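You operate a simulated robot arm through the tools that you are given. There is no shell and no other tool. Be economical: measure what you need, move in short steps, check, and stop when the job is done.

The job below is to be done with a simulated robot arm. You get a single attempt, and the scene is never put back.

JOB
Swap the two daisies on the tree and clip the striped leaf back on.
Fine: the leaf goes on the yellow collar twig; push each sleeve right down on its twig; leave the leaf sprig; do not shove or topple the tree.

Only the result counts: the job must be done as asked and must still hold three seconds after the hand-in. Knocking over, shifting, dropping, spilling or breaking anything else fails it.

ROBOT AND FRAMES
A 7-joint arm with a three-finger gripper on a trunk, on a base that drives. Base frame: it is fixed to the floor where the robot stands at the start and does not move with it; the origin is under the middle of the robot, x ahead of it, y to its left, z up. Lengths are in mm, angles in degrees, forces in N, time in s.
With the tool pointing down near the work surface it reaches from about 100 to 400 mm from the robot's upright axis, wherever it stands. Its first joint turns from -166.0 to 166.0 degrees. Places, roughly: bloom [-2000, -1000, 1250]; orange collar twig [500, 0, 1200]; striped leaf [-1500, -1500, 750]; white collar twig [800, 100, 1300]; yellow collar twig [800, 0, 800]. Payload 2.94 kg.
Tool frame: the origin (TCP) lies between the finger pads and is the grasp point; the fingertips stand 30 mm ahead of it; z points along the fingers, y is the line along which they close. The gripper opens to 132 mm. The gripper's body begins 107 mm behind the TCP.
Orientation is told as [roll, pitch, yaw] about the base's x, y, z axes, in that order, counted from this pose: with the fingers straight down and closing along the base's y, the tool's x points along the base's -x, its y along +y and its z along -z.

CONTROLS
- The arm moves only by the tool servo_tool. Its argument "series" is a list of rows, each a list of 7 numbers: the shift along the base's x, y, z in mm, then the turn, a rotation vector about the base's x, y, z in degrees, then the finger opening in mm, from 0 to 132. In form: [[dx, dy, dz, rx, ry, rz, hand], ...]. A call has 1 to 8 rows; each row is the pose to reach, as a shift and turn from the pose commanded when the call began. A row lasts 0.2 s, in which the tool goes at most 50 mm and 8.6 degrees; a call with a longer step from one row to the next is refused whole, and so is a gripper value outside its range. Where a pose cannot be reached the arm comes as near as it can. A force on the tool above 40 N (or 10 N above the force at the start of the call, whichever is more), or a blocked arm, ends the call early, and 0.2 s more pass. Each finger halts on what it meets, pressing with about 28 N; the grip force reading is that of the motor and also rises with nothing between the fingers. The clock runs only during rows and for 0.2 s after the last one: add rows that repeat a pose to give the fingers time. It gives the time, the measured TCP pose, the force on the tool (base axes), the opening and the grip force at its end, in the units of the frame above (readings bear some noise), with the torque about the TCP (base axes, N m) and any sound that the robot's microphone picked up, and new pictures: "pictures" is both (left out), scene, wrist or none.
- Cameras (640 x 400 px; columns grow to the right, rows downward): "scene" is now at [34.4, 173.3, 1951]; the picture's right is [-0.27, -0.96, 0.00], its down [-0.86, 0.24, -0.46] and it looks along [0.44, -0.12, -0.89] (base axes); focal length 248 px, centre (320, 200). "wrist" rides on the gripper at [72, 3, -144] in the tool frame; the picture's right is [-0.04, 1.00, 0.00], its down [-0.88, -0.04, -0.48] and it looks along [-0.48, -0.02, 0.88] (tool axes); focal length 256 px, centre (320, 200). There is no depth. A picture from a camera that has moved, and an enlarged one, comes with that camera's place and axes in the base frame and with its lens.
- move_column(by): slides the trunk up (or, below 0, down) by that many mm; the arm and the scene camera ride with it, the base frame stays. It gives what a move gives, with no picture.
- steer(legs): drives the robot by 1 to 6 legs, each [ahead, left, turn to the left] in mm, mm and degrees, along the robot's own axes; the way and the turn of a leg run together, so that a leg with both is an arc; at most 1500 mm and 180 degrees a leg. The arm and the cameras ride along, it lands a little off, and it stops where it bumps. It gives what a move gives, and a new picture of the scene camera.
- turn_head(pan, tilt): turns the head with the scene camera to pan (to the left, within 143 degrees either way) and tilt (down, from -29 to 69), counted from straight ahead of the robot. It gives what a move gives, and a new picture of the scene camera.
- close_up(camera, box): a new picture of the part [left, top, right, bottom] of that camera's present view, enlarged. The clock stands still meanwhile.
- close_job(): hands the job in; it is judged then, once.

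Work in short steps. Places have to be worked out from the pictures, the camera data and where the tool is seen: move nearer, look again, correct. Check each grasp and each placing, and mend what went wrong. You have 120 turns and 260 pictures in all, those below and enlarged ones among them. Open the gripper and draw the arm clear of the work before you hand the job in, unless the task says otherwise; then end with one line.

The tools are called after ">>>" as name(argument=value, ...) on one line, values as JSON. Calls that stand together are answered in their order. servo_tool: Moves the arm, as the interface text tells. Its arguments: {"type":"object","properties":{"series":{"type":"array"},"pictures":{"type":"string","enum":["both","scene","wrist","none"]}},"required":["series"]} The other tools are called the same way: move_column (by) slides the trunk up or down; steer (legs) drives the base; turn_head (pan, tilt) turns the head that bears the scene camera; close_up (camera, box) takes an enlarged picture of a part of a camera's view; close_job () hands the job in.

At the start:

```text
time: 0.0
eef_pos: [470.0, 164.5, 1520.9]
ee_rot: [-0.1, -0.1, 0.0]
wrist_force: [-0.1, 0.0, 1.0]
ft_torque: [0.01, -0.02, -0.01]
grip_width: 132.2
finger_force: 0.1
trunk travel left (down, up): [-475.0, 65.0]
robot x, y, heading: [1.5, -1.7, 0.2]
head pan, tilt: [-15.5, 62.7]
```

scene: 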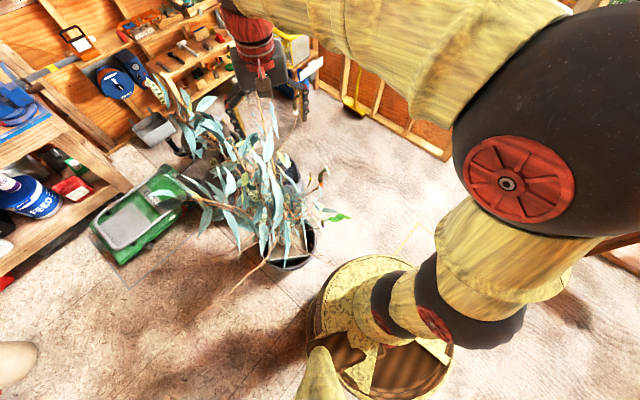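
wrist: 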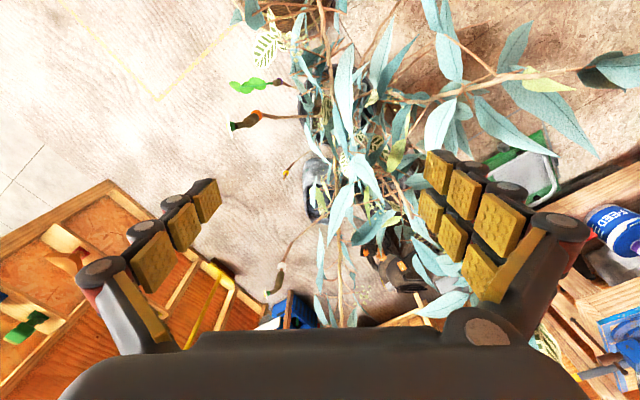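

The pictures show the tree ahead with several twigs, but I can't yet tell the parts apart. I'll enlarge both views to find the daisies, collars and leaf.

>>> close_up(camera="scene", box=[140, 60, 380, 280])

>>> close_up(camera="wrist", box=[200, 0, 440, 150])

>>> close_up(camera="wrist", box=[220, 140, 460, 330])

```text
1.82 times, centred on (260, 170) of scene
camera zoom: at [34.4, 173.3, 1951.0], right [-0.27, -0.96, 0.0], down [-0.86, 0.24, -0.46], along [0.44, -0.12, -0.89], focal length 452 px, centre (429, 254)
```

zoom: 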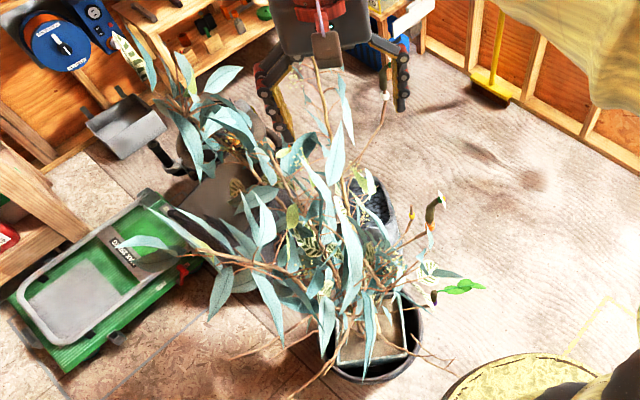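

```text
2.67 times, centred on (320, 75) of wrist
camera zoom: at [397.2, 167.9, 1666.1], right [0.04, 1.0, 0.0], down [0.88, -0.04, 0.48], along [0.48, -0.02, -0.88], focal length 683 px, centre (320, 533)
```

zoom: 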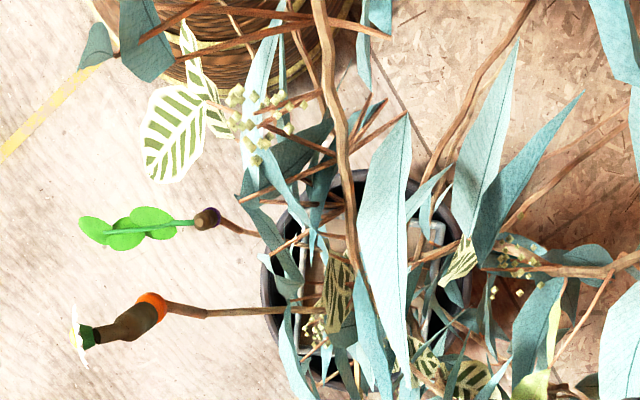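

```text
2.11 times, centred on (340, 235) of wrist
camera zoom: at [397.2, 167.9, 1666.1], right [0.04, 1.0, 0.0], down [0.88, -0.04, 0.48], along [0.48, -0.02, -0.88], focal length 539 px, centre (278, 126)
```

zoom: 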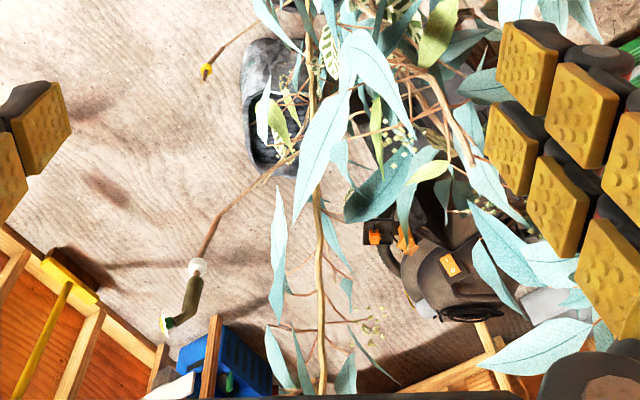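

I can see the orange, white and yellow collar twigs, all pointing towards -y, and the leaf sprig on a dark collar. Before driving round to the -y side I'll look about with the head, including behind for the leaf.

>>> turn_head(pan=-70, tilt=40)

>>> turn_head(pan=-135, tilt=35)

>>> turn_head(pan=0, tilt=40)

```text
time: 1.2
eef_pos: [469.7, 164.2, 1519.5]
ee_rot: [0.1, 0.0, 0.0]
wrist_force: [-0.8, 0.4, 0.0]
ft_torque: [-0.04, -0.01, -0.01]
grip_width: 132.1
finger_force: 0.0
trunk travel left (down, up): [-475.0, 65.0]
robot x, y, heading: [1.5, 0.4, -0.2]
head pan, tilt: [-70.0, 40.0]
camera scene: at [2.4, 110.5, 1980.8], right [-0.94, -0.34, 0.0], down [-0.22, 0.6, -0.77], along [0.26, -0.72, -0.64], focal length 248 px, centre (320, 200)
```

scene: 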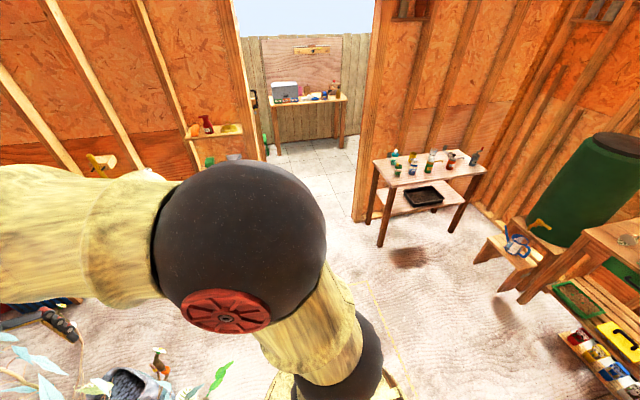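

```text
time: 2.6
eef_pos: [469.7, 162.5, 1520.7]
ee_rot: [0.0, 0.0, 0.0]
wrist_force: [-0.1, -0.3, -0.1]
ft_torque: [0.01, 0.02, 0.0]
grip_width: 131.6
finger_force: 0.0
trunk travel left (down, up): [-475.0, 65.0]
robot x, y, heading: [-1.6, -0.2, 0.0]
head pan, tilt: [-135.0, 35.0]
camera scene: at [-89.0, 128.0, 1988.4], right [-0.71, 0.71, 0.0], down [0.41, 0.41, -0.82], along [-0.58, -0.58, -0.57], focal length 248 px, centre (320, 200)
```

scene: 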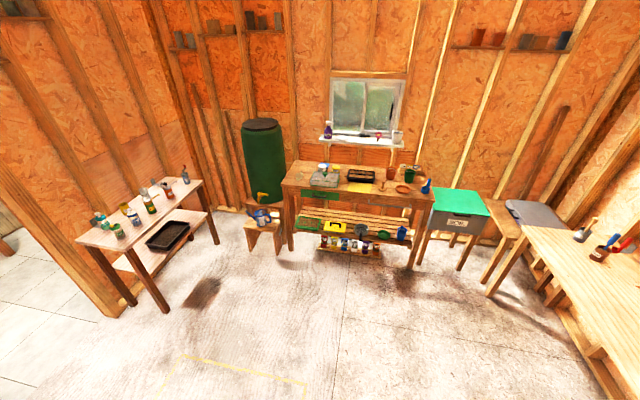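

```text
time: 4.8
eef_pos: [470.4, 163.3, 1520.6]
ee_rot: [0.0, 0.0, 0.0]
wrist_force: [-0.1, -0.2, 0.5]
ft_torque: [0.01, -0.03, -0.01]
grip_width: 132.1
finger_force: 0.2
trunk travel left (down, up): [-475.0, 65.0]
robot x, y, heading: [-1.9, -1.0, -0.6]
head pan, tilt: [0.0, 40.0]
camera scene: at [58.3, 190.3, 1980.8], right [0.0, -1.0, 0.0], down [-0.64, 0.0, -0.77], along [0.77, 0.0, -0.64], focal length 248 px, centre (320, 200)
```

scene: 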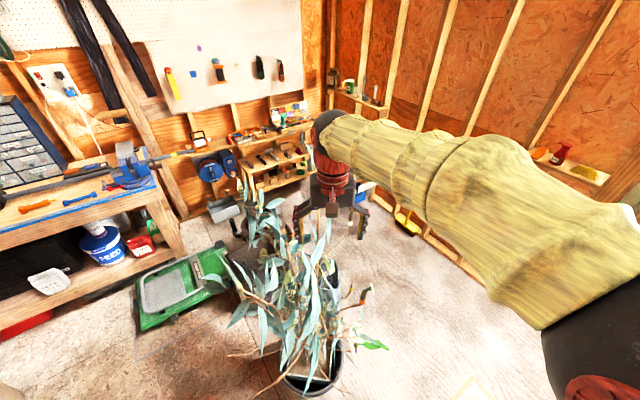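

The robot's workbench behind may hold the leaf. I'll look back and enlarge the region around the given rough place.

>>> turn_head(pan=-135, tilt=35)

>>> close_up(camera="scene", box=[230, 120, 450, 260])

>>> close_up(camera="scene", box=[60, 140, 240, 260])

```text
time: 6.9
eef_pos: [468.7, 163.9, 1520.5]
ee_rot: [0.0, 0.0, 0.0]
wrist_force: [-0.7, -0.1, 0.5]
ft_torque: [-0.02, 0.0, 0.01]
grip_width: 132.2
finger_force: 0.0
trunk travel left (down, up): [-475.0, 65.0]
robot x, y, heading: [-0.7, 1.0, -0.1]
head pan, tilt: [-135.0, 35.0]
camera scene: at [-89.0, 128.0, 1988.4], right [-0.71, 0.71, 0.0], down [0.41, 0.41, -0.82], along [-0.58, -0.58, -0.57], focal length 248 px, centre (320, 200)
```

scene: 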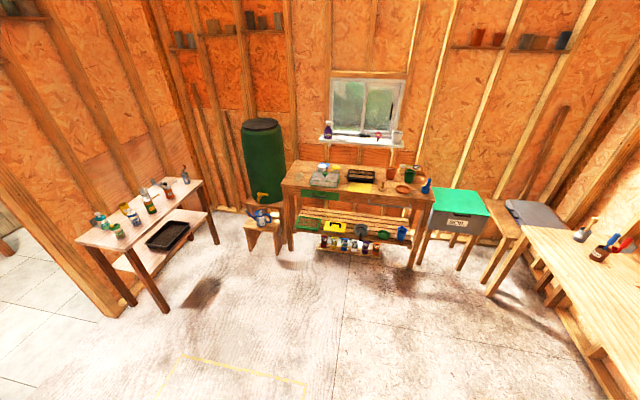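

```text
2.86 times, centred on (340, 190) of scene
camera zoom: at [-89.0, 128.0, 1988.4], right [-0.71, 0.71, 0.0], down [0.41, 0.41, -0.82], along [-0.58, -0.58, -0.57], focal length 710 px, centre (263, 229)
```

zoom: 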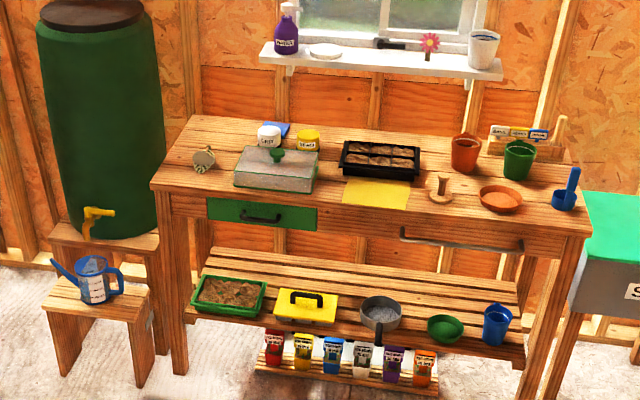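

```text
3.33 times, centred on (150, 200) of scene
camera zoom: at [-89.0, 128.0, 1988.4], right [-0.71, 0.71, 0.0], down [0.41, 0.41, -0.82], along [-0.58, -0.58, -0.57], focal length 828 px, centre (887, 200)
```

zoom: 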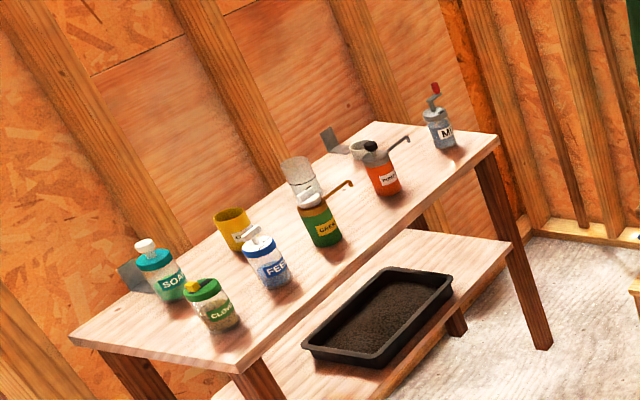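

The striped leaf lies on the left end of the rear bench, about [-1450,-1520,800]; the pink bloom on the sill is not part of the job. I'll do the daisies first: back off and drive round to the -y side of the tree, facing it.

>>> steer(legs=[[-250, 0, 0], [0, -650, 0], [870, 0, 0], [0, 0, 90]])

>>> turn_head(pan=0, tilt=45)

>>> close_up(camera="wrist", box=[0, 0, 640, 400])

```text
time: 20.0
eef_pos: [442.0, -182.5, 1521.3]
ee_rot: [0.0, 0.0, 90.6]
wrist_force: [0.1, -0.3, -0.3]
ft_torque: [0.0, -0.01, 0.01]
grip_width: 132.0
finger_force: 0.1
trunk travel left (down, up): [-475.0, 65.0]
robot x, y, heading: [610.5, -654.0, 90.4]
head pan, tilt: [-135.0, 35.0]
camera scene: at [486.7, -743.8, 1988.4], right [-0.7, -0.71, 0.0], down [-0.41, 0.4, -0.82], along [0.59, -0.57, -0.57], focal length 248 px, centre (320, 200)
```

scene: 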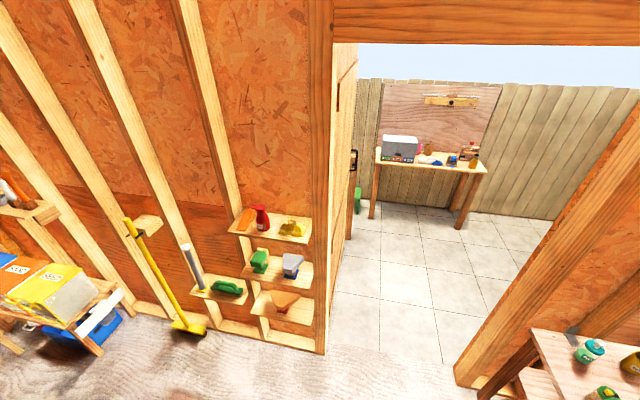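

```text
time: 22.2
eef_pos: [441.7, -183.0, 1520.8]
ee_rot: [0.0, 0.0, 90.6]
wrist_force: [-0.4, 0.6, 0.1]
ft_torque: [0.0, -0.04, 0.01]
grip_width: 132.1
finger_force: 0.0
trunk travel left (down, up): [-475.0, 65.0]
robot x, y, heading: [611.1, -648.3, 90.6]
head pan, tilt: [0.0, 45.0]
camera scene: at [423.1, -600.6, 1973.6], right [1.0, 0.01, 0.0], down [0.01, -0.71, -0.71], along [-0.01, 0.71, -0.71], focal length 248 px, centre (320, 200)
```

scene: 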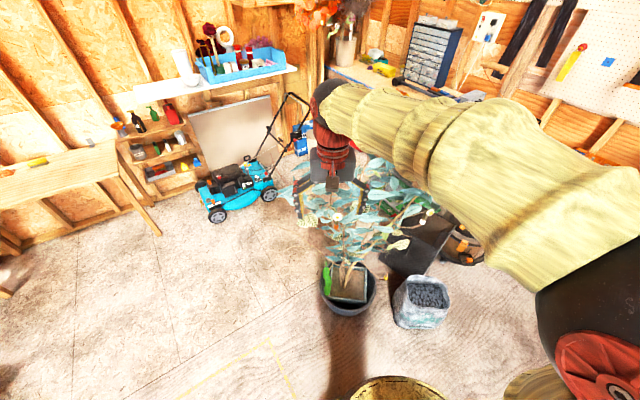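

```text
1.00 times, centred on (320, 200) of wrist (not enlarged: the box is as wide or as high as the picture)
camera zoom: at [439.2, -254.5, 1666.1], right [-1.0, 0.03, 0.0], down [0.03, 0.88, 0.48], along [0.02, 0.48, -0.88], focal length 256 px, centre (320, 200)
```

zoom: 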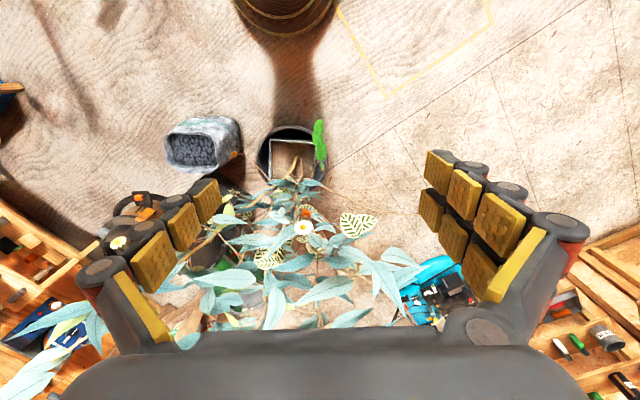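

I'm now facing the tree. I'll enlarge the wrist view over the twigs and the scene view to triangulate collars and tips.

>>> close_up(camera="wrist", box=[230, 170, 390, 270])

>>> close_up(camera="wrist", box=[60, 170, 260, 300])

>>> close_up(camera="scene", box=[270, 150, 470, 310])

```text
4.00 times, centred on (310, 220) of wrist
camera zoom: at [439.2, -254.5, 1666.1], right [-1.0, 0.03, 0.0], down [0.03, 0.88, 0.48], along [0.02, 0.48, -0.88], focal length 1024 px, centre (360, 120)
```

zoom: 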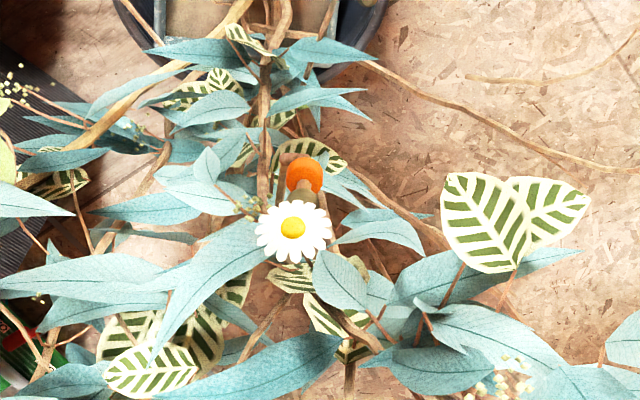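

```text
3.08 times, centred on (160, 235) of wrist
camera zoom: at [439.2, -254.5, 1666.1], right [-1.0, 0.03, 0.0], down [0.03, 0.88, 0.48], along [0.02, 0.48, -0.88], focal length 788 px, centre (812, 92)
```

zoom: 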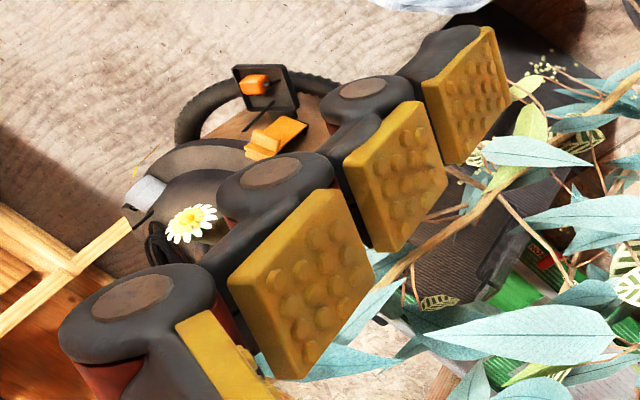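

```text
2.50 times, centred on (370, 230) of scene
camera zoom: at [423.1, -600.6, 1973.6], right [1.0, 0.01, 0.0], down [0.01, -0.71, -0.71], along [-0.01, 0.71, -0.71], focal length 621 px, centre (195, 125)
```

zoom: 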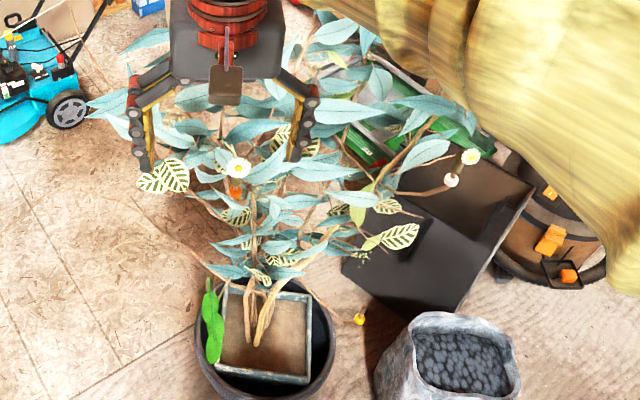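

Triangulated: orange collar ≈[479,48,1179] with flower tip ≈[483,23,1261]; white collar ≈[832,56,1194], tip ≈[832,32,1275]; yellow collar ≈[758,24,782]. Sleeves stand nearly upright, so I'll pitch the tool to horizontal pointing +y, well clear of the tree.

>>> servo_tool(series=[[0, 0, 0, 8, 0, 0, 132], [0, 0, 0, 16, 0, 0, 132], [0, 0, 0, 24, 0, 0, 132], [0, 0, 0, 32, 0, 0, 132], [0, 0, 0, 40, 0, 0, 132], [0, 0, 0, 48, 0, 0, 132], [0, 0, 0, 56, 0, 0, 132], [0, 0, 0, 64, 0, 0, 132]], pictures="none")

>>> servo_tool(series=[[0, 0, 0, 8, 0, 0, 132], [0, 0, 0, 16, 0, 0, 132], [0, 0, 0, 24, 0, 0, 132], [0, 0, 0, 26, 0, 0, 132], [0, 0, 0, 26, 0, 0, 132]], pictures="both")

```text
time: 24.0
eef_pos: [442.0, -183.4, 1521.7]
ee_rot: [-1.1, -64.2, 91.4]
wrist_force: [-0.4, -0.3, -0.1]
ft_torque: [0.0, 0.0, 0.01]
grip_width: 132.0
finger_force: 0.0
trunk travel left (down, up): [-475.0, 65.0]
robot x, y, heading: [612.5, -650.8, 90.4]
head pan, tilt: [0.0, 45.0]
```

```text
time: 25.2
eef_pos: [441.6, -183.2, 1520.3]
ee_rot: [-97.0, -89.4, -173.0]
wrist_force: [0.2, -0.5, 0.3]
ft_torque: [0.0, -0.01, -0.01]
grip_width: 131.8
finger_force: 0.1
trunk travel left (down, up): [-475.0, 65.0]
robot x, y, heading: [610.7, -652.3, 90.5]
head pan, tilt: [0.0, 45.0]
camera scene: at [423.3, -600.9, 1973.6], right [1.0, 0.01, 0.0], down [0.01, -0.71, -0.71], along [-0.01, 0.71, -0.71], focal length 248 px, centre (320, 200)
camera wrist: at [439.3, -326.1, 1450.3], right [-1.0, 0.0, 0.03], down [0.03, -0.48, 0.88], along [0.02, 0.88, 0.48], focal length 256 px, centre (320, 200)
```

scene: 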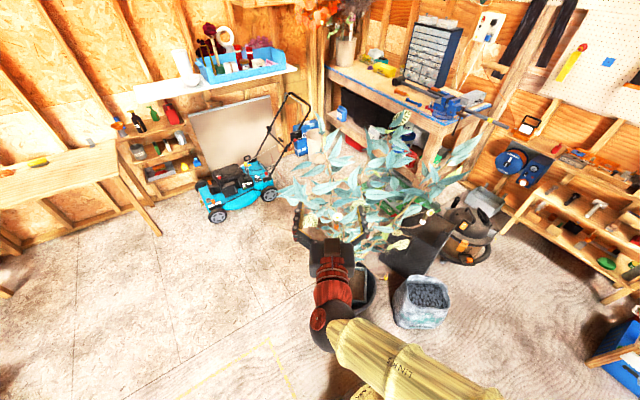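
wrist: 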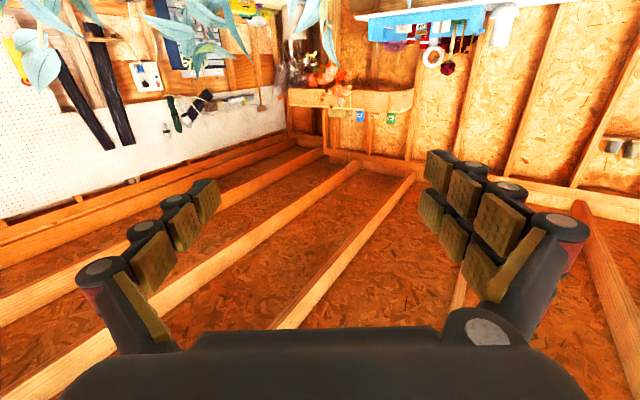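

The tool is horizontal and the scene camera now has a clear view. I'll lower the trunk 300 mm so the wrist camera views the twigs from the front at their height.

>>> move_column(by=-300)

>>> close_up(camera="wrist", box=[0, 0, 640, 400])

>>> close_up(camera="scene", box=[220, 80, 460, 230])

```text
time: 28.2
eef_pos: [441.6, -182.0, 1220.3]
ee_rot: [-90.7, -89.4, -179.3]
wrist_force: [-0.6, 0.2, -0.8]
ft_torque: [-0.02, 0.0, 0.01]
grip_width: 132.0
finger_force: 0.0
trunk travel left (down, up): [-175.0, 365.0]
robot x, y, heading: [615.9, -649.9, 90.7]
head pan, tilt: [0.0, 45.0]
```

```text
1.00 times, centred on (320, 200) of wrist (not enlarged: the box is as wide or as high as the picture)
camera zoom: at [439.4, -326.1, 1150.4], right [-1.0, 0.0, 0.03], down [0.03, -0.48, 0.88], along [0.02, 0.88, 0.48], focal length 256 px, centre (320, 200)
```

zoom: 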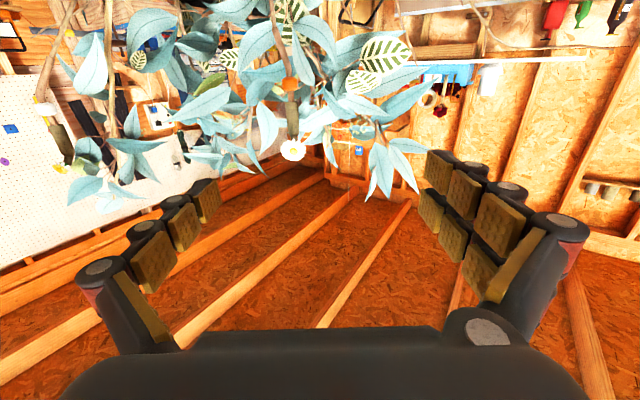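

```text
2.67 times, centred on (340, 155) of scene
camera zoom: at [423.2, -600.9, 1673.7], right [1.0, 0.01, 0.0], down [0.01, -0.71, -0.71], along [-0.01, 0.71, -0.71], focal length 663 px, centre (267, 320)
```

zoom: 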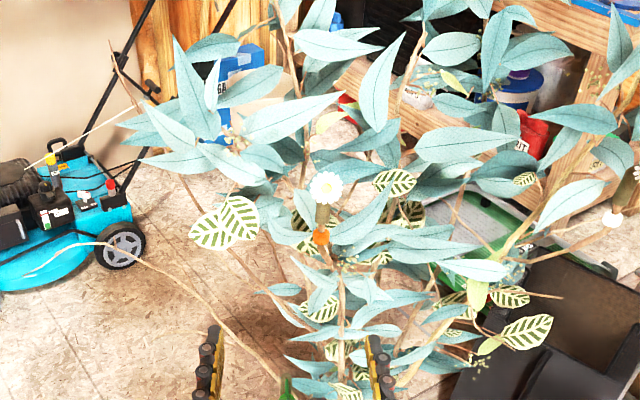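

The orange-collar daisy is right ahead. I'll enlarge it in the wrist view to find the sleeve extent and lean.

>>> close_up(camera="wrist", box=[240, 20, 352, 170])

>>> close_up(camera="scene", box=[310, 110, 370, 190])

>>> close_up(camera="wrist", box=[0, 50, 150, 200])

```text
2.67 times, centred on (296, 95) of wrist
camera zoom: at [439.4, -326.1, 1150.4], right [-1.0, 0.0, 0.03], down [0.03, -0.48, 0.88], along [0.02, 0.88, 0.48], focal length 683 px, centre (384, 480)
```

zoom: 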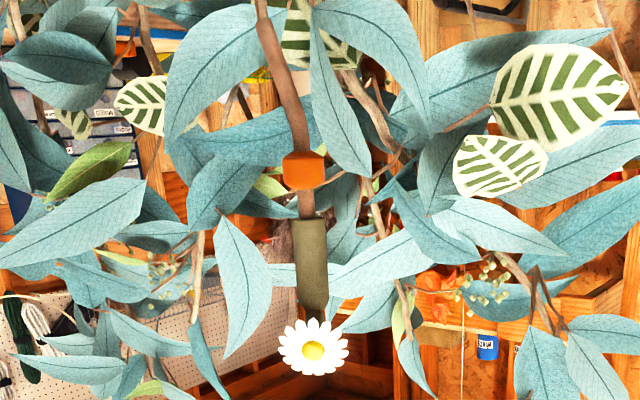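

```text
5.00 times, centred on (340, 150) of scene
camera zoom: at [423.2, -600.9, 1673.7], right [1.0, 0.01, 0.0], down [0.01, -0.71, -0.71], along [-0.01, 0.71, -0.71], focal length 1243 px, centre (220, 450)
```

zoom: 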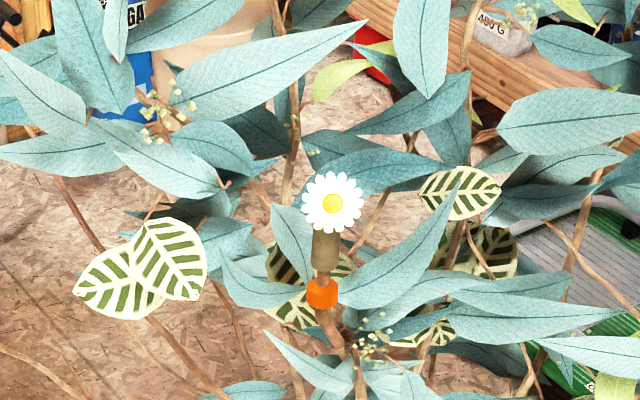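

```text
2.67 times, centred on (75, 125) of wrist
camera zoom: at [439.4, -326.1, 1150.4], right [-1.0, 0.0, 0.03], down [0.03, -0.48, 0.88], along [0.02, 0.88, 0.48], focal length 683 px, centre (973, 400)
```

zoom: 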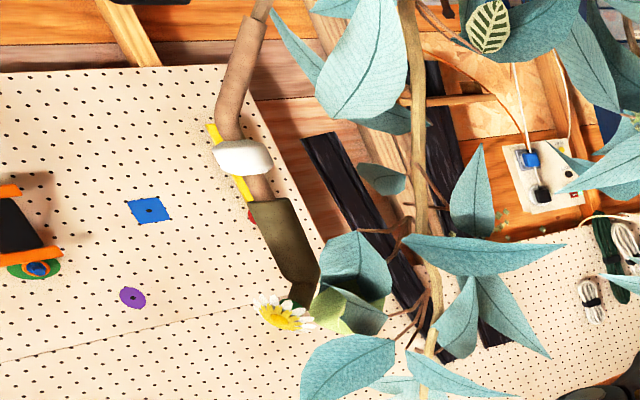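

The orange daisy's sleeve runs from about z 1199 to 1240 near x 482, y 30, leaning ~13° towards me, with a gap above its collar. I'll line up at x 482 and approach to y≈-50 with the fingers at 60 mm.

>>> servo_tool(series=[[20, 0, 0, 0, 0, 0, 100], [40, 0, -1, 0, 0, 0, 80], [40, 40, -1, 0, 0, 0, 60], [40, 80, -1, 0, 0, 0, 60], [40, 110, -1, 0, 0, 0, 60], [40, 135, -1, 0, 0, 0, 60], [40, 135, -1, 0, 0, 0, 60]], pictures="both")

>>> close_up(camera="wrist", box=[220, 40, 420, 240])

>>> close_up(camera="scene", box=[280, 100, 400, 220])

```text
time: 29.8
eef_pos: [481.3, -46.7, 1220.6]
ee_rot: [-87.3, -89.4, 177.3]
wrist_force: [0.0, 0.5, 0.8]
ft_torque: [0.02, 0.03, -0.03]
grip_width: 59.9
finger_force: 0.0
trunk travel left (down, up): [-175.0, 365.0]
robot x, y, heading: [609.9, -650.7, 90.6]
head pan, tilt: [0.0, 45.0]
camera scene: at [423.1, -600.5, 1673.6], right [1.0, 0.01, 0.0], down [0.01, -0.71, -0.71], along [-0.01, 0.71, -0.71], focal length 248 px, centre (320, 200)
camera wrist: at [479.6, -190.1, 1148.7], right [-1.0, 0.0, 0.03], down [0.03, -0.48, 0.88], along [0.02, 0.88, 0.47], focal length 256 px, centre (320, 200)
```

scene: 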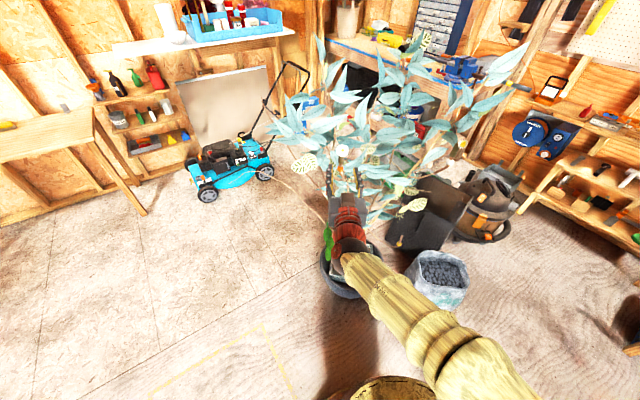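
wrist: 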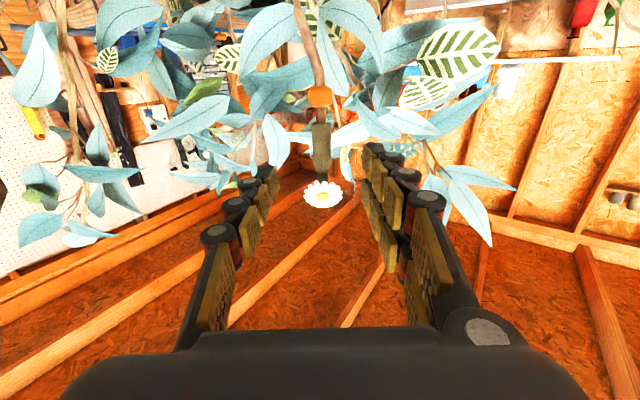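

```text
2.00 times, centred on (320, 140) of wrist
camera zoom: at [479.6, -190.1, 1148.7], right [-1.0, 0.0, 0.03], down [0.03, -0.48, 0.88], along [0.02, 0.88, 0.47], focal length 512 px, centre (320, 320)
```

zoom: 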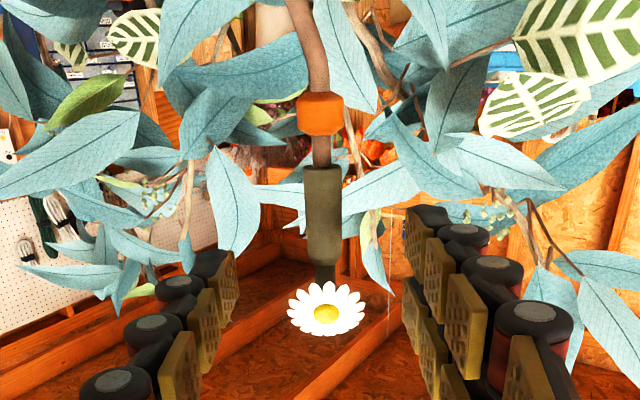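

```text
3.33 times, centred on (340, 160) of scene
camera zoom: at [423.1, -600.5, 1673.6], right [1.0, 0.01, 0.0], down [0.01, -0.71, -0.71], along [-0.01, 0.71, -0.71], focal length 828 px, centre (253, 333)
```

zoom: 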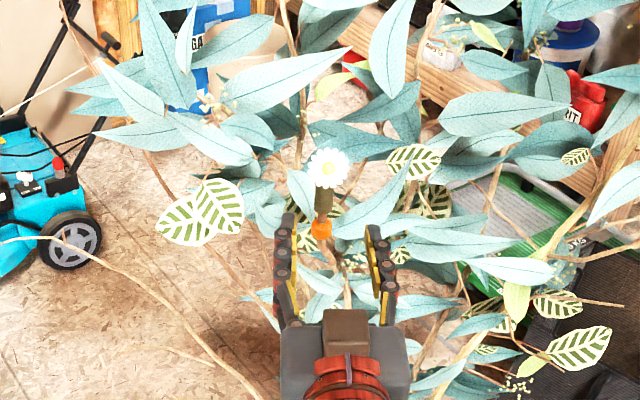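

The sleeve centre is about [481,31,1215], between the fingers. I'll advance 78 mm, lower 5 mm, then close gently.

>>> servo_tool(series=[[0, 30, -5, 0, 0, 0, 60], [0, 60, -5, 0, 0, 0, 60], [0, 78, -5, 0, 0, 0, 60], [0, 78, -5, 0, 0, 0, 60]], pictures="wrist")

>>> servo_tool(series=[[0, 0, 0, 0, 0, 0, 45], [0, 0, 0, 0, 0, 0, 30], [0, 0, 0, 0, 0, 0, 10], [0, 0, 0, 0, 0, 0, 10], [0, 0, 0, 0, 0, 0, 10]], pictures="both")

```text
time: 30.8
eef_pos: [483.5, 31.8, 1215.1]
ee_rot: [-88.6, -89.4, 178.6]
wrist_force: [-0.3, 0.7, 0.0]
ft_torque: [-0.01, 0.01, -0.02]
grip_width: 60.1
finger_force: 0.1
trunk travel left (down, up): [-175.0, 365.0]
robot x, y, heading: [612.6, -650.9, 90.7]
head pan, tilt: [0.0, 45.0]
camera wrist: at [479.2, -112.5, 1144.0], right [-1.0, 0.0, 0.03], down [0.03, -0.48, 0.88], along [0.02, 0.88, 0.48], focal length 256 px, centre (320, 200)
```

wrist: 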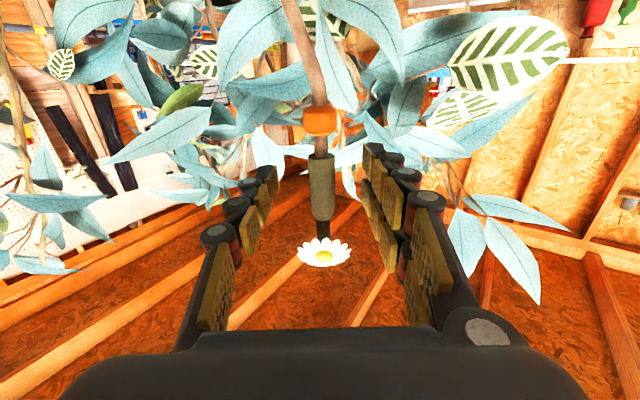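

```text
time: 32.0
eef_pos: [480.5, 30.0, 1214.7]
ee_rot: [-89.0, -89.5, 179.0]
wrist_force: [-2.9, -0.2, 0.1]
ft_torque: [0.0, 0.05, 0.05]
grip_width: 24.7
finger_force: 28.2
trunk travel left (down, up): [-175.0, 365.0]
robot x, y, heading: [616.4, -652.0, 90.4]
head pan, tilt: [0.0, 45.0]
camera scene: at [422.8, -600.7, 1673.5], right [1.0, 0.01, 0.0], down [0.01, -0.71, -0.71], along [-0.01, 0.71, -0.71], focal length 248 px, centre (320, 200)
camera wrist: at [478.8, -112.8, 1144.1], right [-1.0, 0.0, 0.03], down [0.03, -0.48, 0.88], along [0.02, 0.88, 0.48], focal length 256 px, centre (320, 200)
```

scene: 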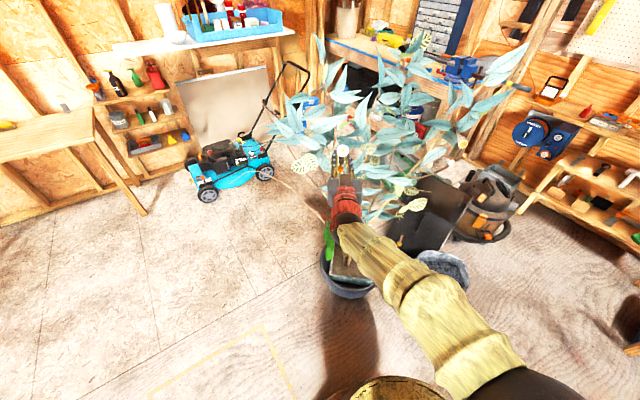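
wrist: 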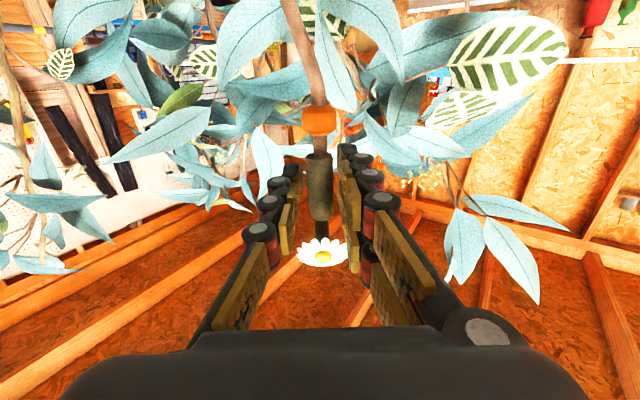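

The fingers stopped at 24.7 mm with 28 N. I'll zoom to see whether the sleeve really is between the pads.

>>> close_up(camera="wrist", box=[240, 80, 400, 300])

>>> close_up(camera="scene", box=[310, 120, 380, 190])

```text
1.82 times, centred on (320, 190) of wrist
camera zoom: at [478.8, -112.8, 1144.1], right [-1.0, 0.0, 0.03], down [0.03, -0.48, 0.88], along [0.02, 0.88, 0.48], focal length 465 px, centre (320, 218)
```

zoom: 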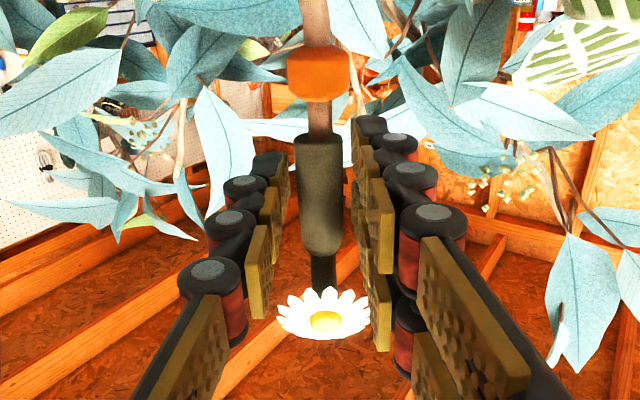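

```text
5.71 times, centred on (345, 155) of scene
camera zoom: at [422.8, -600.7, 1673.5], right [1.0, 0.01, 0.0], down [0.01, -0.71, -0.71], along [-0.01, 0.71, -0.71], focal length 1420 px, centre (177, 457)
```

zoom: 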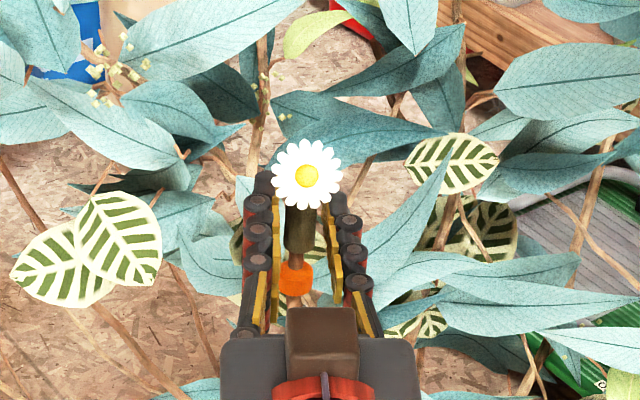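

Visually the pads are close on each side. I'll pull 12 mm along the sleeve's axis (up, leaning towards me) and watch the force and whether the daisy comes along.

>>> servo_tool(series=[[0, 0, 0, 0, 0, 0, 5], [0, -0.7, 3, 0, 0, 0, 5], [0, -1.4, 6, 0, 0, 0, 5], [0, -2.5, 12, 0, 0, 0, 5]], pictures="none")

>>> close_up(camera="wrist", box=[240, 80, 400, 300])

```text
time: 33.0
eef_pos: [481.3, 28.1, 1227.7]
ee_rot: [-95.5, -89.5, -174.5]
wrist_force: [1.0, 3.7, 0.3]
ft_torque: [0.02, -0.02, -0.02]
grip_width: 24.3
finger_force: 27.9
trunk travel left (down, up): [-175.0, 365.0]
robot x, y, heading: [611.5, -652.4, 90.7]
head pan, tilt: [0.0, 45.0]
```

```text
1.82 times, centred on (320, 190) of wrist
camera zoom: at [479.4, -115.3, 1156.7], right [-1.0, 0.0, 0.03], down [0.03, -0.48, 0.88], along [0.02, 0.88, 0.48], focal length 465 px, centre (320, 218)
```

zoom: 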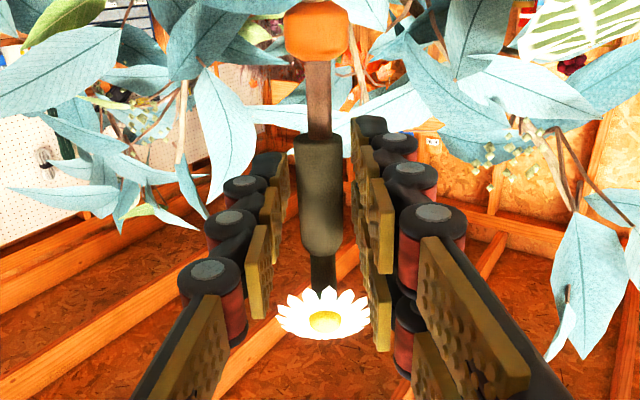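

The daisy moves with the grip (collar gap grew). Lateral force suggests less lean than I took; I continue pulling up mostly vertically and watch the force.

>>> servo_tool(series=[[0, 0, 4, 0, 0, 0, 5], [0, 0, 8, 0, 0, 0, 5]], pictures="none")

>>> close_up(camera="wrist", box=[240, 40, 400, 300])

```text
time: 33.6
eef_pos: [482.5, 28.1, 1234.8]
ee_rot: [-89.4, -89.5, 179.5]
wrist_force: [0.4, -0.2, 0.3]
ft_torque: [0.03, 0.0, -0.03]
grip_width: 25.2
finger_force: 17.4
trunk travel left (down, up): [-175.0, 365.0]
robot x, y, heading: [612.1, -648.6, 90.5]
head pan, tilt: [0.0, 45.0]
```

```text
1.54 times, centred on (320, 170) of wrist
camera zoom: at [479.2, -115.6, 1164.0], right [-1.0, 0.0, 0.03], down [0.03, -0.48, 0.88], along [0.02, 0.88, 0.48], focal length 394 px, centre (320, 246)
```

zoom: 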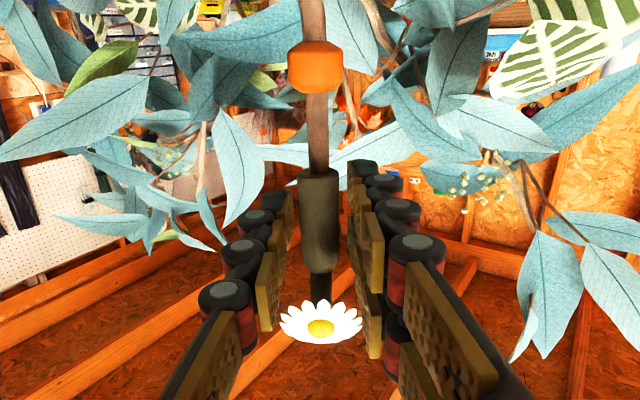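

Force is now near zero. I continue up with a slight lean.

>>> servo_tool(series=[[0, -0.7, 6, 0, 0, 0, 5], [0, -1.4, 12, 0, 0, 0, 5], [0, -2, 18, 0, 0, 0, 5]], pictures="none")

>>> close_up(camera="wrist", box=[220, 0, 420, 300])

```text
time: 34.4
eef_pos: [482.1, 25.0, 1253.1]
ee_rot: [-91.2, -89.4, -178.8]
wrist_force: [-0.4, -1.0, -0.2]
ft_torque: [0.0, -0.02, 0.01]
grip_width: 24.6
finger_force: 28.5
trunk travel left (down, up): [-175.0, 365.0]
robot x, y, heading: [609.4, -648.3, 90.3]
head pan, tilt: [0.0, 45.0]
```

```text
1.33 times, centred on (320, 150) of wrist
camera zoom: at [478.9, -117.9, 1182.6], right [-1.0, 0.0, 0.03], down [0.03, -0.48, 0.88], along [0.02, 0.88, 0.48], focal length 341 px, centre (320, 267)
```

zoom: 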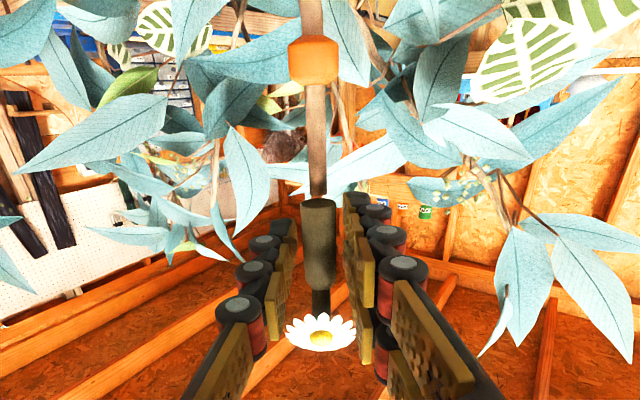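

The sleeve is now free of the twig tip (twig runs about 55 mm up from the collar, upright in x). I lift a little more, then back straight away from the tree.

>>> servo_tool(series=[[0, -3, 25, 0, 0, 0, 5], [0, -30, 30, 0, 0, 0, 5], [0, -75, 30, 0, 0, 0, 5], [0, -120, 30, 0, 0, 0, 5], [0, -160, 30, 0, 0, 0, 5], [0, -200, 30, 0, 0, 0, 5], [0, -200, 30, 0, 0, 0, 5]], pictures="wrist")

>>> close_up(camera="scene", box=[280, 100, 440, 260])

```text
time: 36.0
eef_pos: [480.8, -174.1, 1283.4]
ee_rot: [-91.5, -89.4, -178.5]
wrist_force: [0.3, -0.6, 0.0]
ft_torque: [0.01, 0.0, 0.02]
grip_width: 24.7
finger_force: 28.1
trunk travel left (down, up): [-175.0, 365.0]
robot x, y, heading: [613.8, -646.2, 90.5]
head pan, tilt: [0.0, 45.0]
camera wrist: at [479.5, -317.5, 1212.5], right [-1.0, 0.0, 0.03], down [0.03, -0.48, 0.88], along [0.02, 0.88, 0.48], focal length 256 px, centre (320, 200)
```

wrist: 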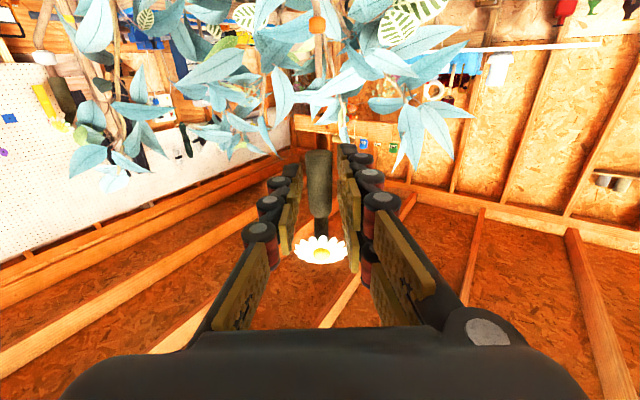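

```text
2.50 times, centred on (360, 180) of scene
camera zoom: at [423.6, -601.3, 1673.7], right [1.0, 0.01, 0.0], down [0.01, -0.71, -0.71], along [-0.01, 0.71, -0.71], focal length 621 px, centre (220, 250)
```

zoom: 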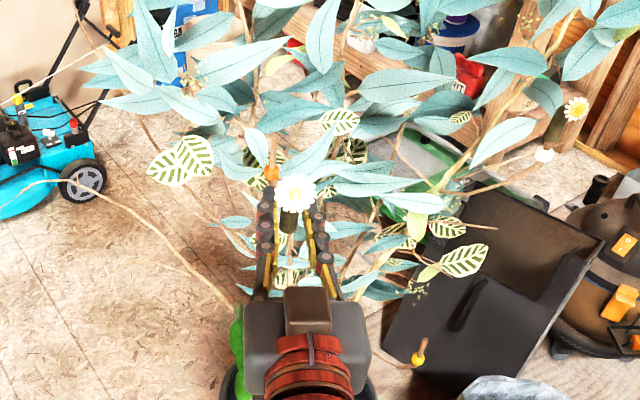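

The daisy is held. Now I enlarge the white and yellow twigs in the scene view to judge their directions.

>>> close_up(camera="scene", box=[400, 205, 460, 255])

>>> close_up(camera="scene", box=[450, 105, 510, 155])

>>> close_up(camera="wrist", box=[0, 20, 160, 180])

>>> close_up(camera="wrist", box=[260, 0, 380, 140])

```text
8.00 times, centred on (430, 230) of scene
camera zoom: at [423.6, -601.3, 1673.7], right [1.0, 0.01, 0.0], down [0.01, -0.71, -0.71], along [-0.01, 0.71, -0.71], focal length 1988 px, centre (-560, -40)
```

zoom: 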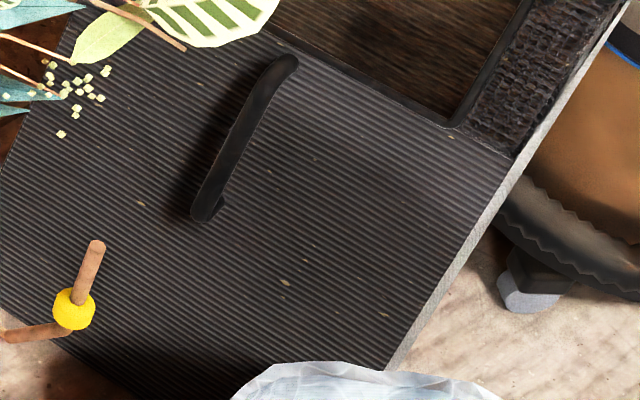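

```text
8.00 times, centred on (480, 130) of scene
camera zoom: at [423.6, -601.3, 1673.7], right [1.0, 0.01, 0.0], down [0.01, -0.71, -0.71], along [-0.01, 0.71, -0.71], focal length 1988 px, centre (-960, 760)
```

zoom: 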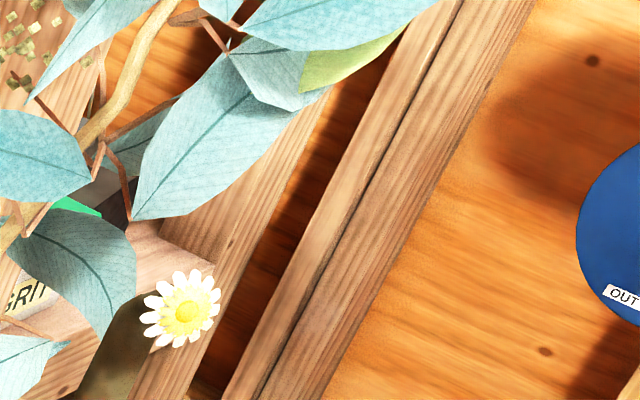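

```text
2.50 times, centred on (80, 100) of wrist
camera zoom: at [479.5, -317.5, 1212.5], right [-1.0, 0.0, 0.03], down [0.03, -0.48, 0.88], along [0.02, 0.88, 0.48], focal length 640 px, centre (920, 450)
```

zoom: 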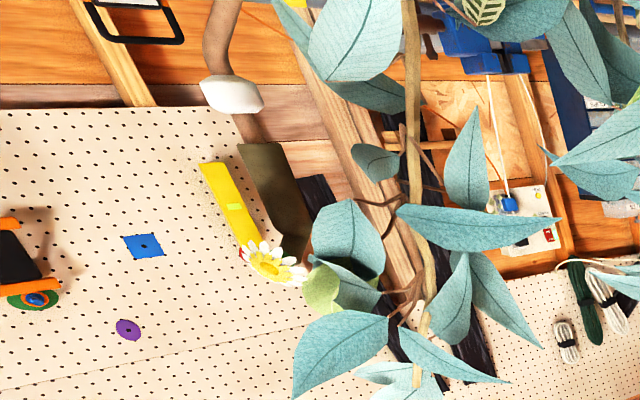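

```text
2.86 times, centred on (320, 70) of wrist
camera zoom: at [479.5, -317.5, 1212.5], right [-1.0, 0.0, 0.03], down [0.03, -0.48, 0.88], along [0.02, 0.88, 0.48], focal length 731 px, centre (320, 571)
```

zoom: 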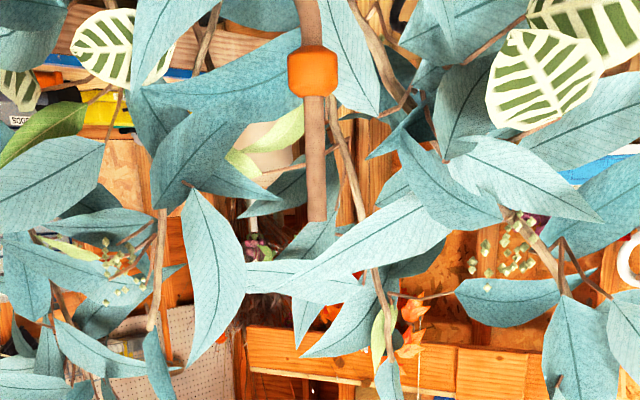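

The yellow twig looks upright: collar ≈[755,24,785], tip ≈[754,26,840]. I move sideways to x≈755 while staying back at y -174, then lower with the trunk.

>>> servo_tool(series=[[45, 0, 0, 0, 0, 0, 5], [90, 0, 0, 0, 0, 0, 5], [135, 0, 0, 0, 0, 0, 5], [180, 0, 0, 0, 0, 0, 5], [225, 0, 0, 0, 0, 0, 5], [273, 0, 0, 0, 0, 0, 5], [273, 0, 0, 0, 0, 0, 5]], pictures="none")

>>> move_column(by=-174)

>>> servo_tool(series=[[0, 0, -45, 0, 0, 0, 5], [0, 0, -90, 0, 0, 0, 5], [0, 0, -135, 0, 0, 0, 5], [0, 0, -180, 0, 0, 0, 5], [0, 0, -225, 0, 0, 0, 5], [0, 0, -225, 0, 0, 0, 5]], pictures="both")

```text
time: 37.6
eef_pos: [597.3, -173.9, 1282.6]
ee_rot: [-84.4, -89.3, 174.1]
wrist_force: [-0.4, -0.1, -1.2]
ft_torque: [0.01, 0.0, -0.03]
grip_width: 24.7
finger_force: 27.9
out of reach, approached as far as the arm can: row 3, 4, 5, 6, 7
trunk travel left (down, up): [-175.0, 365.0]
robot x, y, heading: [608.8, -654.3, 90.6]
head pan, tilt: [0.0, 45.0]
```

```text
time: 39.5
eef_pos: [598.0, -174.1, 1109.6]
ee_rot: [-86.2, -89.4, 175.9]
wrist_force: [-0.8, 0.8, -0.1]
ft_torque: [0.04, -0.04, 0.0]
grip_width: 24.6
finger_force: 28.2
trunk travel left (down, up): [-1.0, 539.0]
robot x, y, heading: [608.6, -651.2, 90.6]
head pan, tilt: [0.0, 45.0]
```

```text
time: 40.9
eef_pos: [578.6, -177.0, 917.3]
ee_rot: [-173.1, -88.3, -97.6]
wrist_force: [0.9, 0.2, -0.5]
ft_torque: [0.0, 0.0, 0.02]
grip_width: 24.6
finger_force: 27.8
out of reach, approached as far as the arm can: row 1, 2, 3, 4, 5, 6
trunk travel left (down, up): [-1.0, 539.0]
robot x, y, heading: [608.1, -651.9, 90.7]
head pan, tilt: [0.0, 45.0]
camera scene: at [423.2, -601.0, 1499.6], right [1.0, 0.01, 0.0], down [0.01, -0.71, -0.71], along [-0.01, 0.71, -0.71], focal length 248 px, centre (320, 200)
camera wrist: at [573.8, -317.8, 842.0], right [-1.0, 0.01, 0.04], down [0.03, -0.5, 0.86], along [0.03, 0.86, 0.5], focal length 256 px, centre (320, 200)
```

scene: 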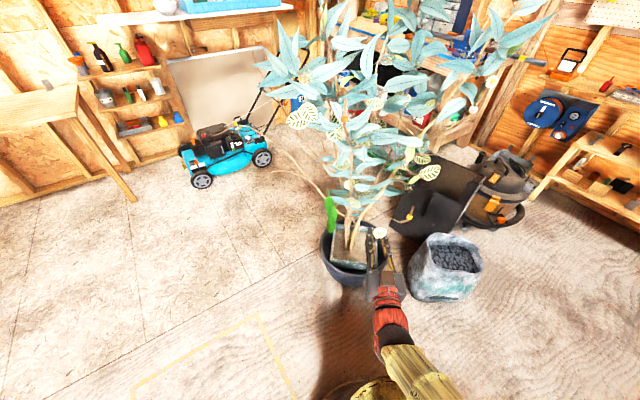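
wrist: 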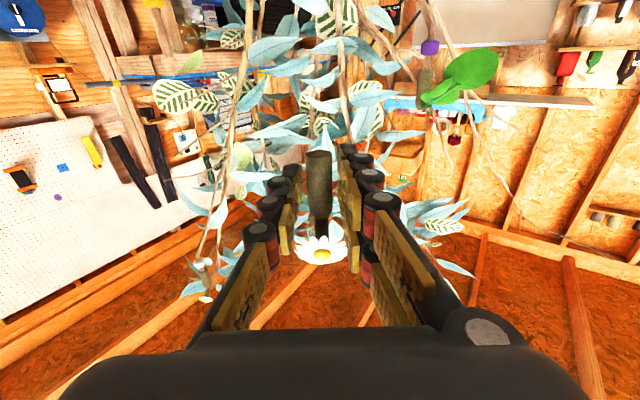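

The arm is out of reach that far to the right with this tool pose; it works better with the target left of the robot. I'll drive the base 300 mm to its right (+x), keeping the gripper well clear of the tree.

>>> steer(legs=[[0, -300, 0]])

>>> servo_tool(series=[[-40, 0, 0, 0, 0, 0, 5], [-80, 0, 0, 0, 0, 0, 5], [-120, 0, 0, 0, 0, 0, 5], [-120, 0, -30, 0, 0, 0, 5], [-120, 0, -30, 0, 0, 0, 5]], pictures="none")

```text
time: 42.9
eef_pos: [874.9, -173.2, 914.9]
ee_rot: [-171.0, -88.3, -99.6]
wrist_force: [-0.5, 0.3, -0.6]
ft_torque: [0.0, 0.03, 0.0]
grip_width: 24.5
finger_force: 28.3
trunk travel left (down, up): [-1.0, 539.0]
robot x, y, heading: [908.7, -648.7, 90.9]
head pan, tilt: [0.0, 45.0]
camera scene: at [720.2, -597.9, 1499.6], right [1.0, 0.01, 0.0], down [0.01, -0.71, -0.71], along [-0.01, 0.71, -0.71], focal length 248 px, centre (320, 200)
```

scene: 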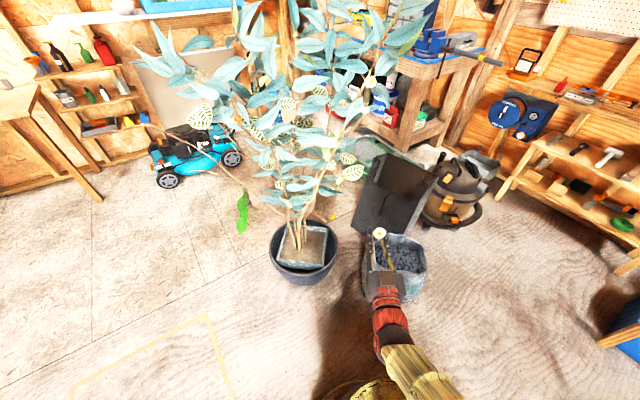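

```text
time: 44.1
eef_pos: [754.7, -172.5, 884.3]
ee_rot: [-171.1, -88.2, -99.4]
wrist_force: [-0.1, -0.4, -0.5]
ft_torque: [-0.01, 0.01, -0.01]
grip_width: 24.8
finger_force: 27.9
trunk travel left (down, up): [-1.0, 539.0]
robot x, y, heading: [907.3, -646.1, 90.5]
head pan, tilt: [0.0, 45.0]
```

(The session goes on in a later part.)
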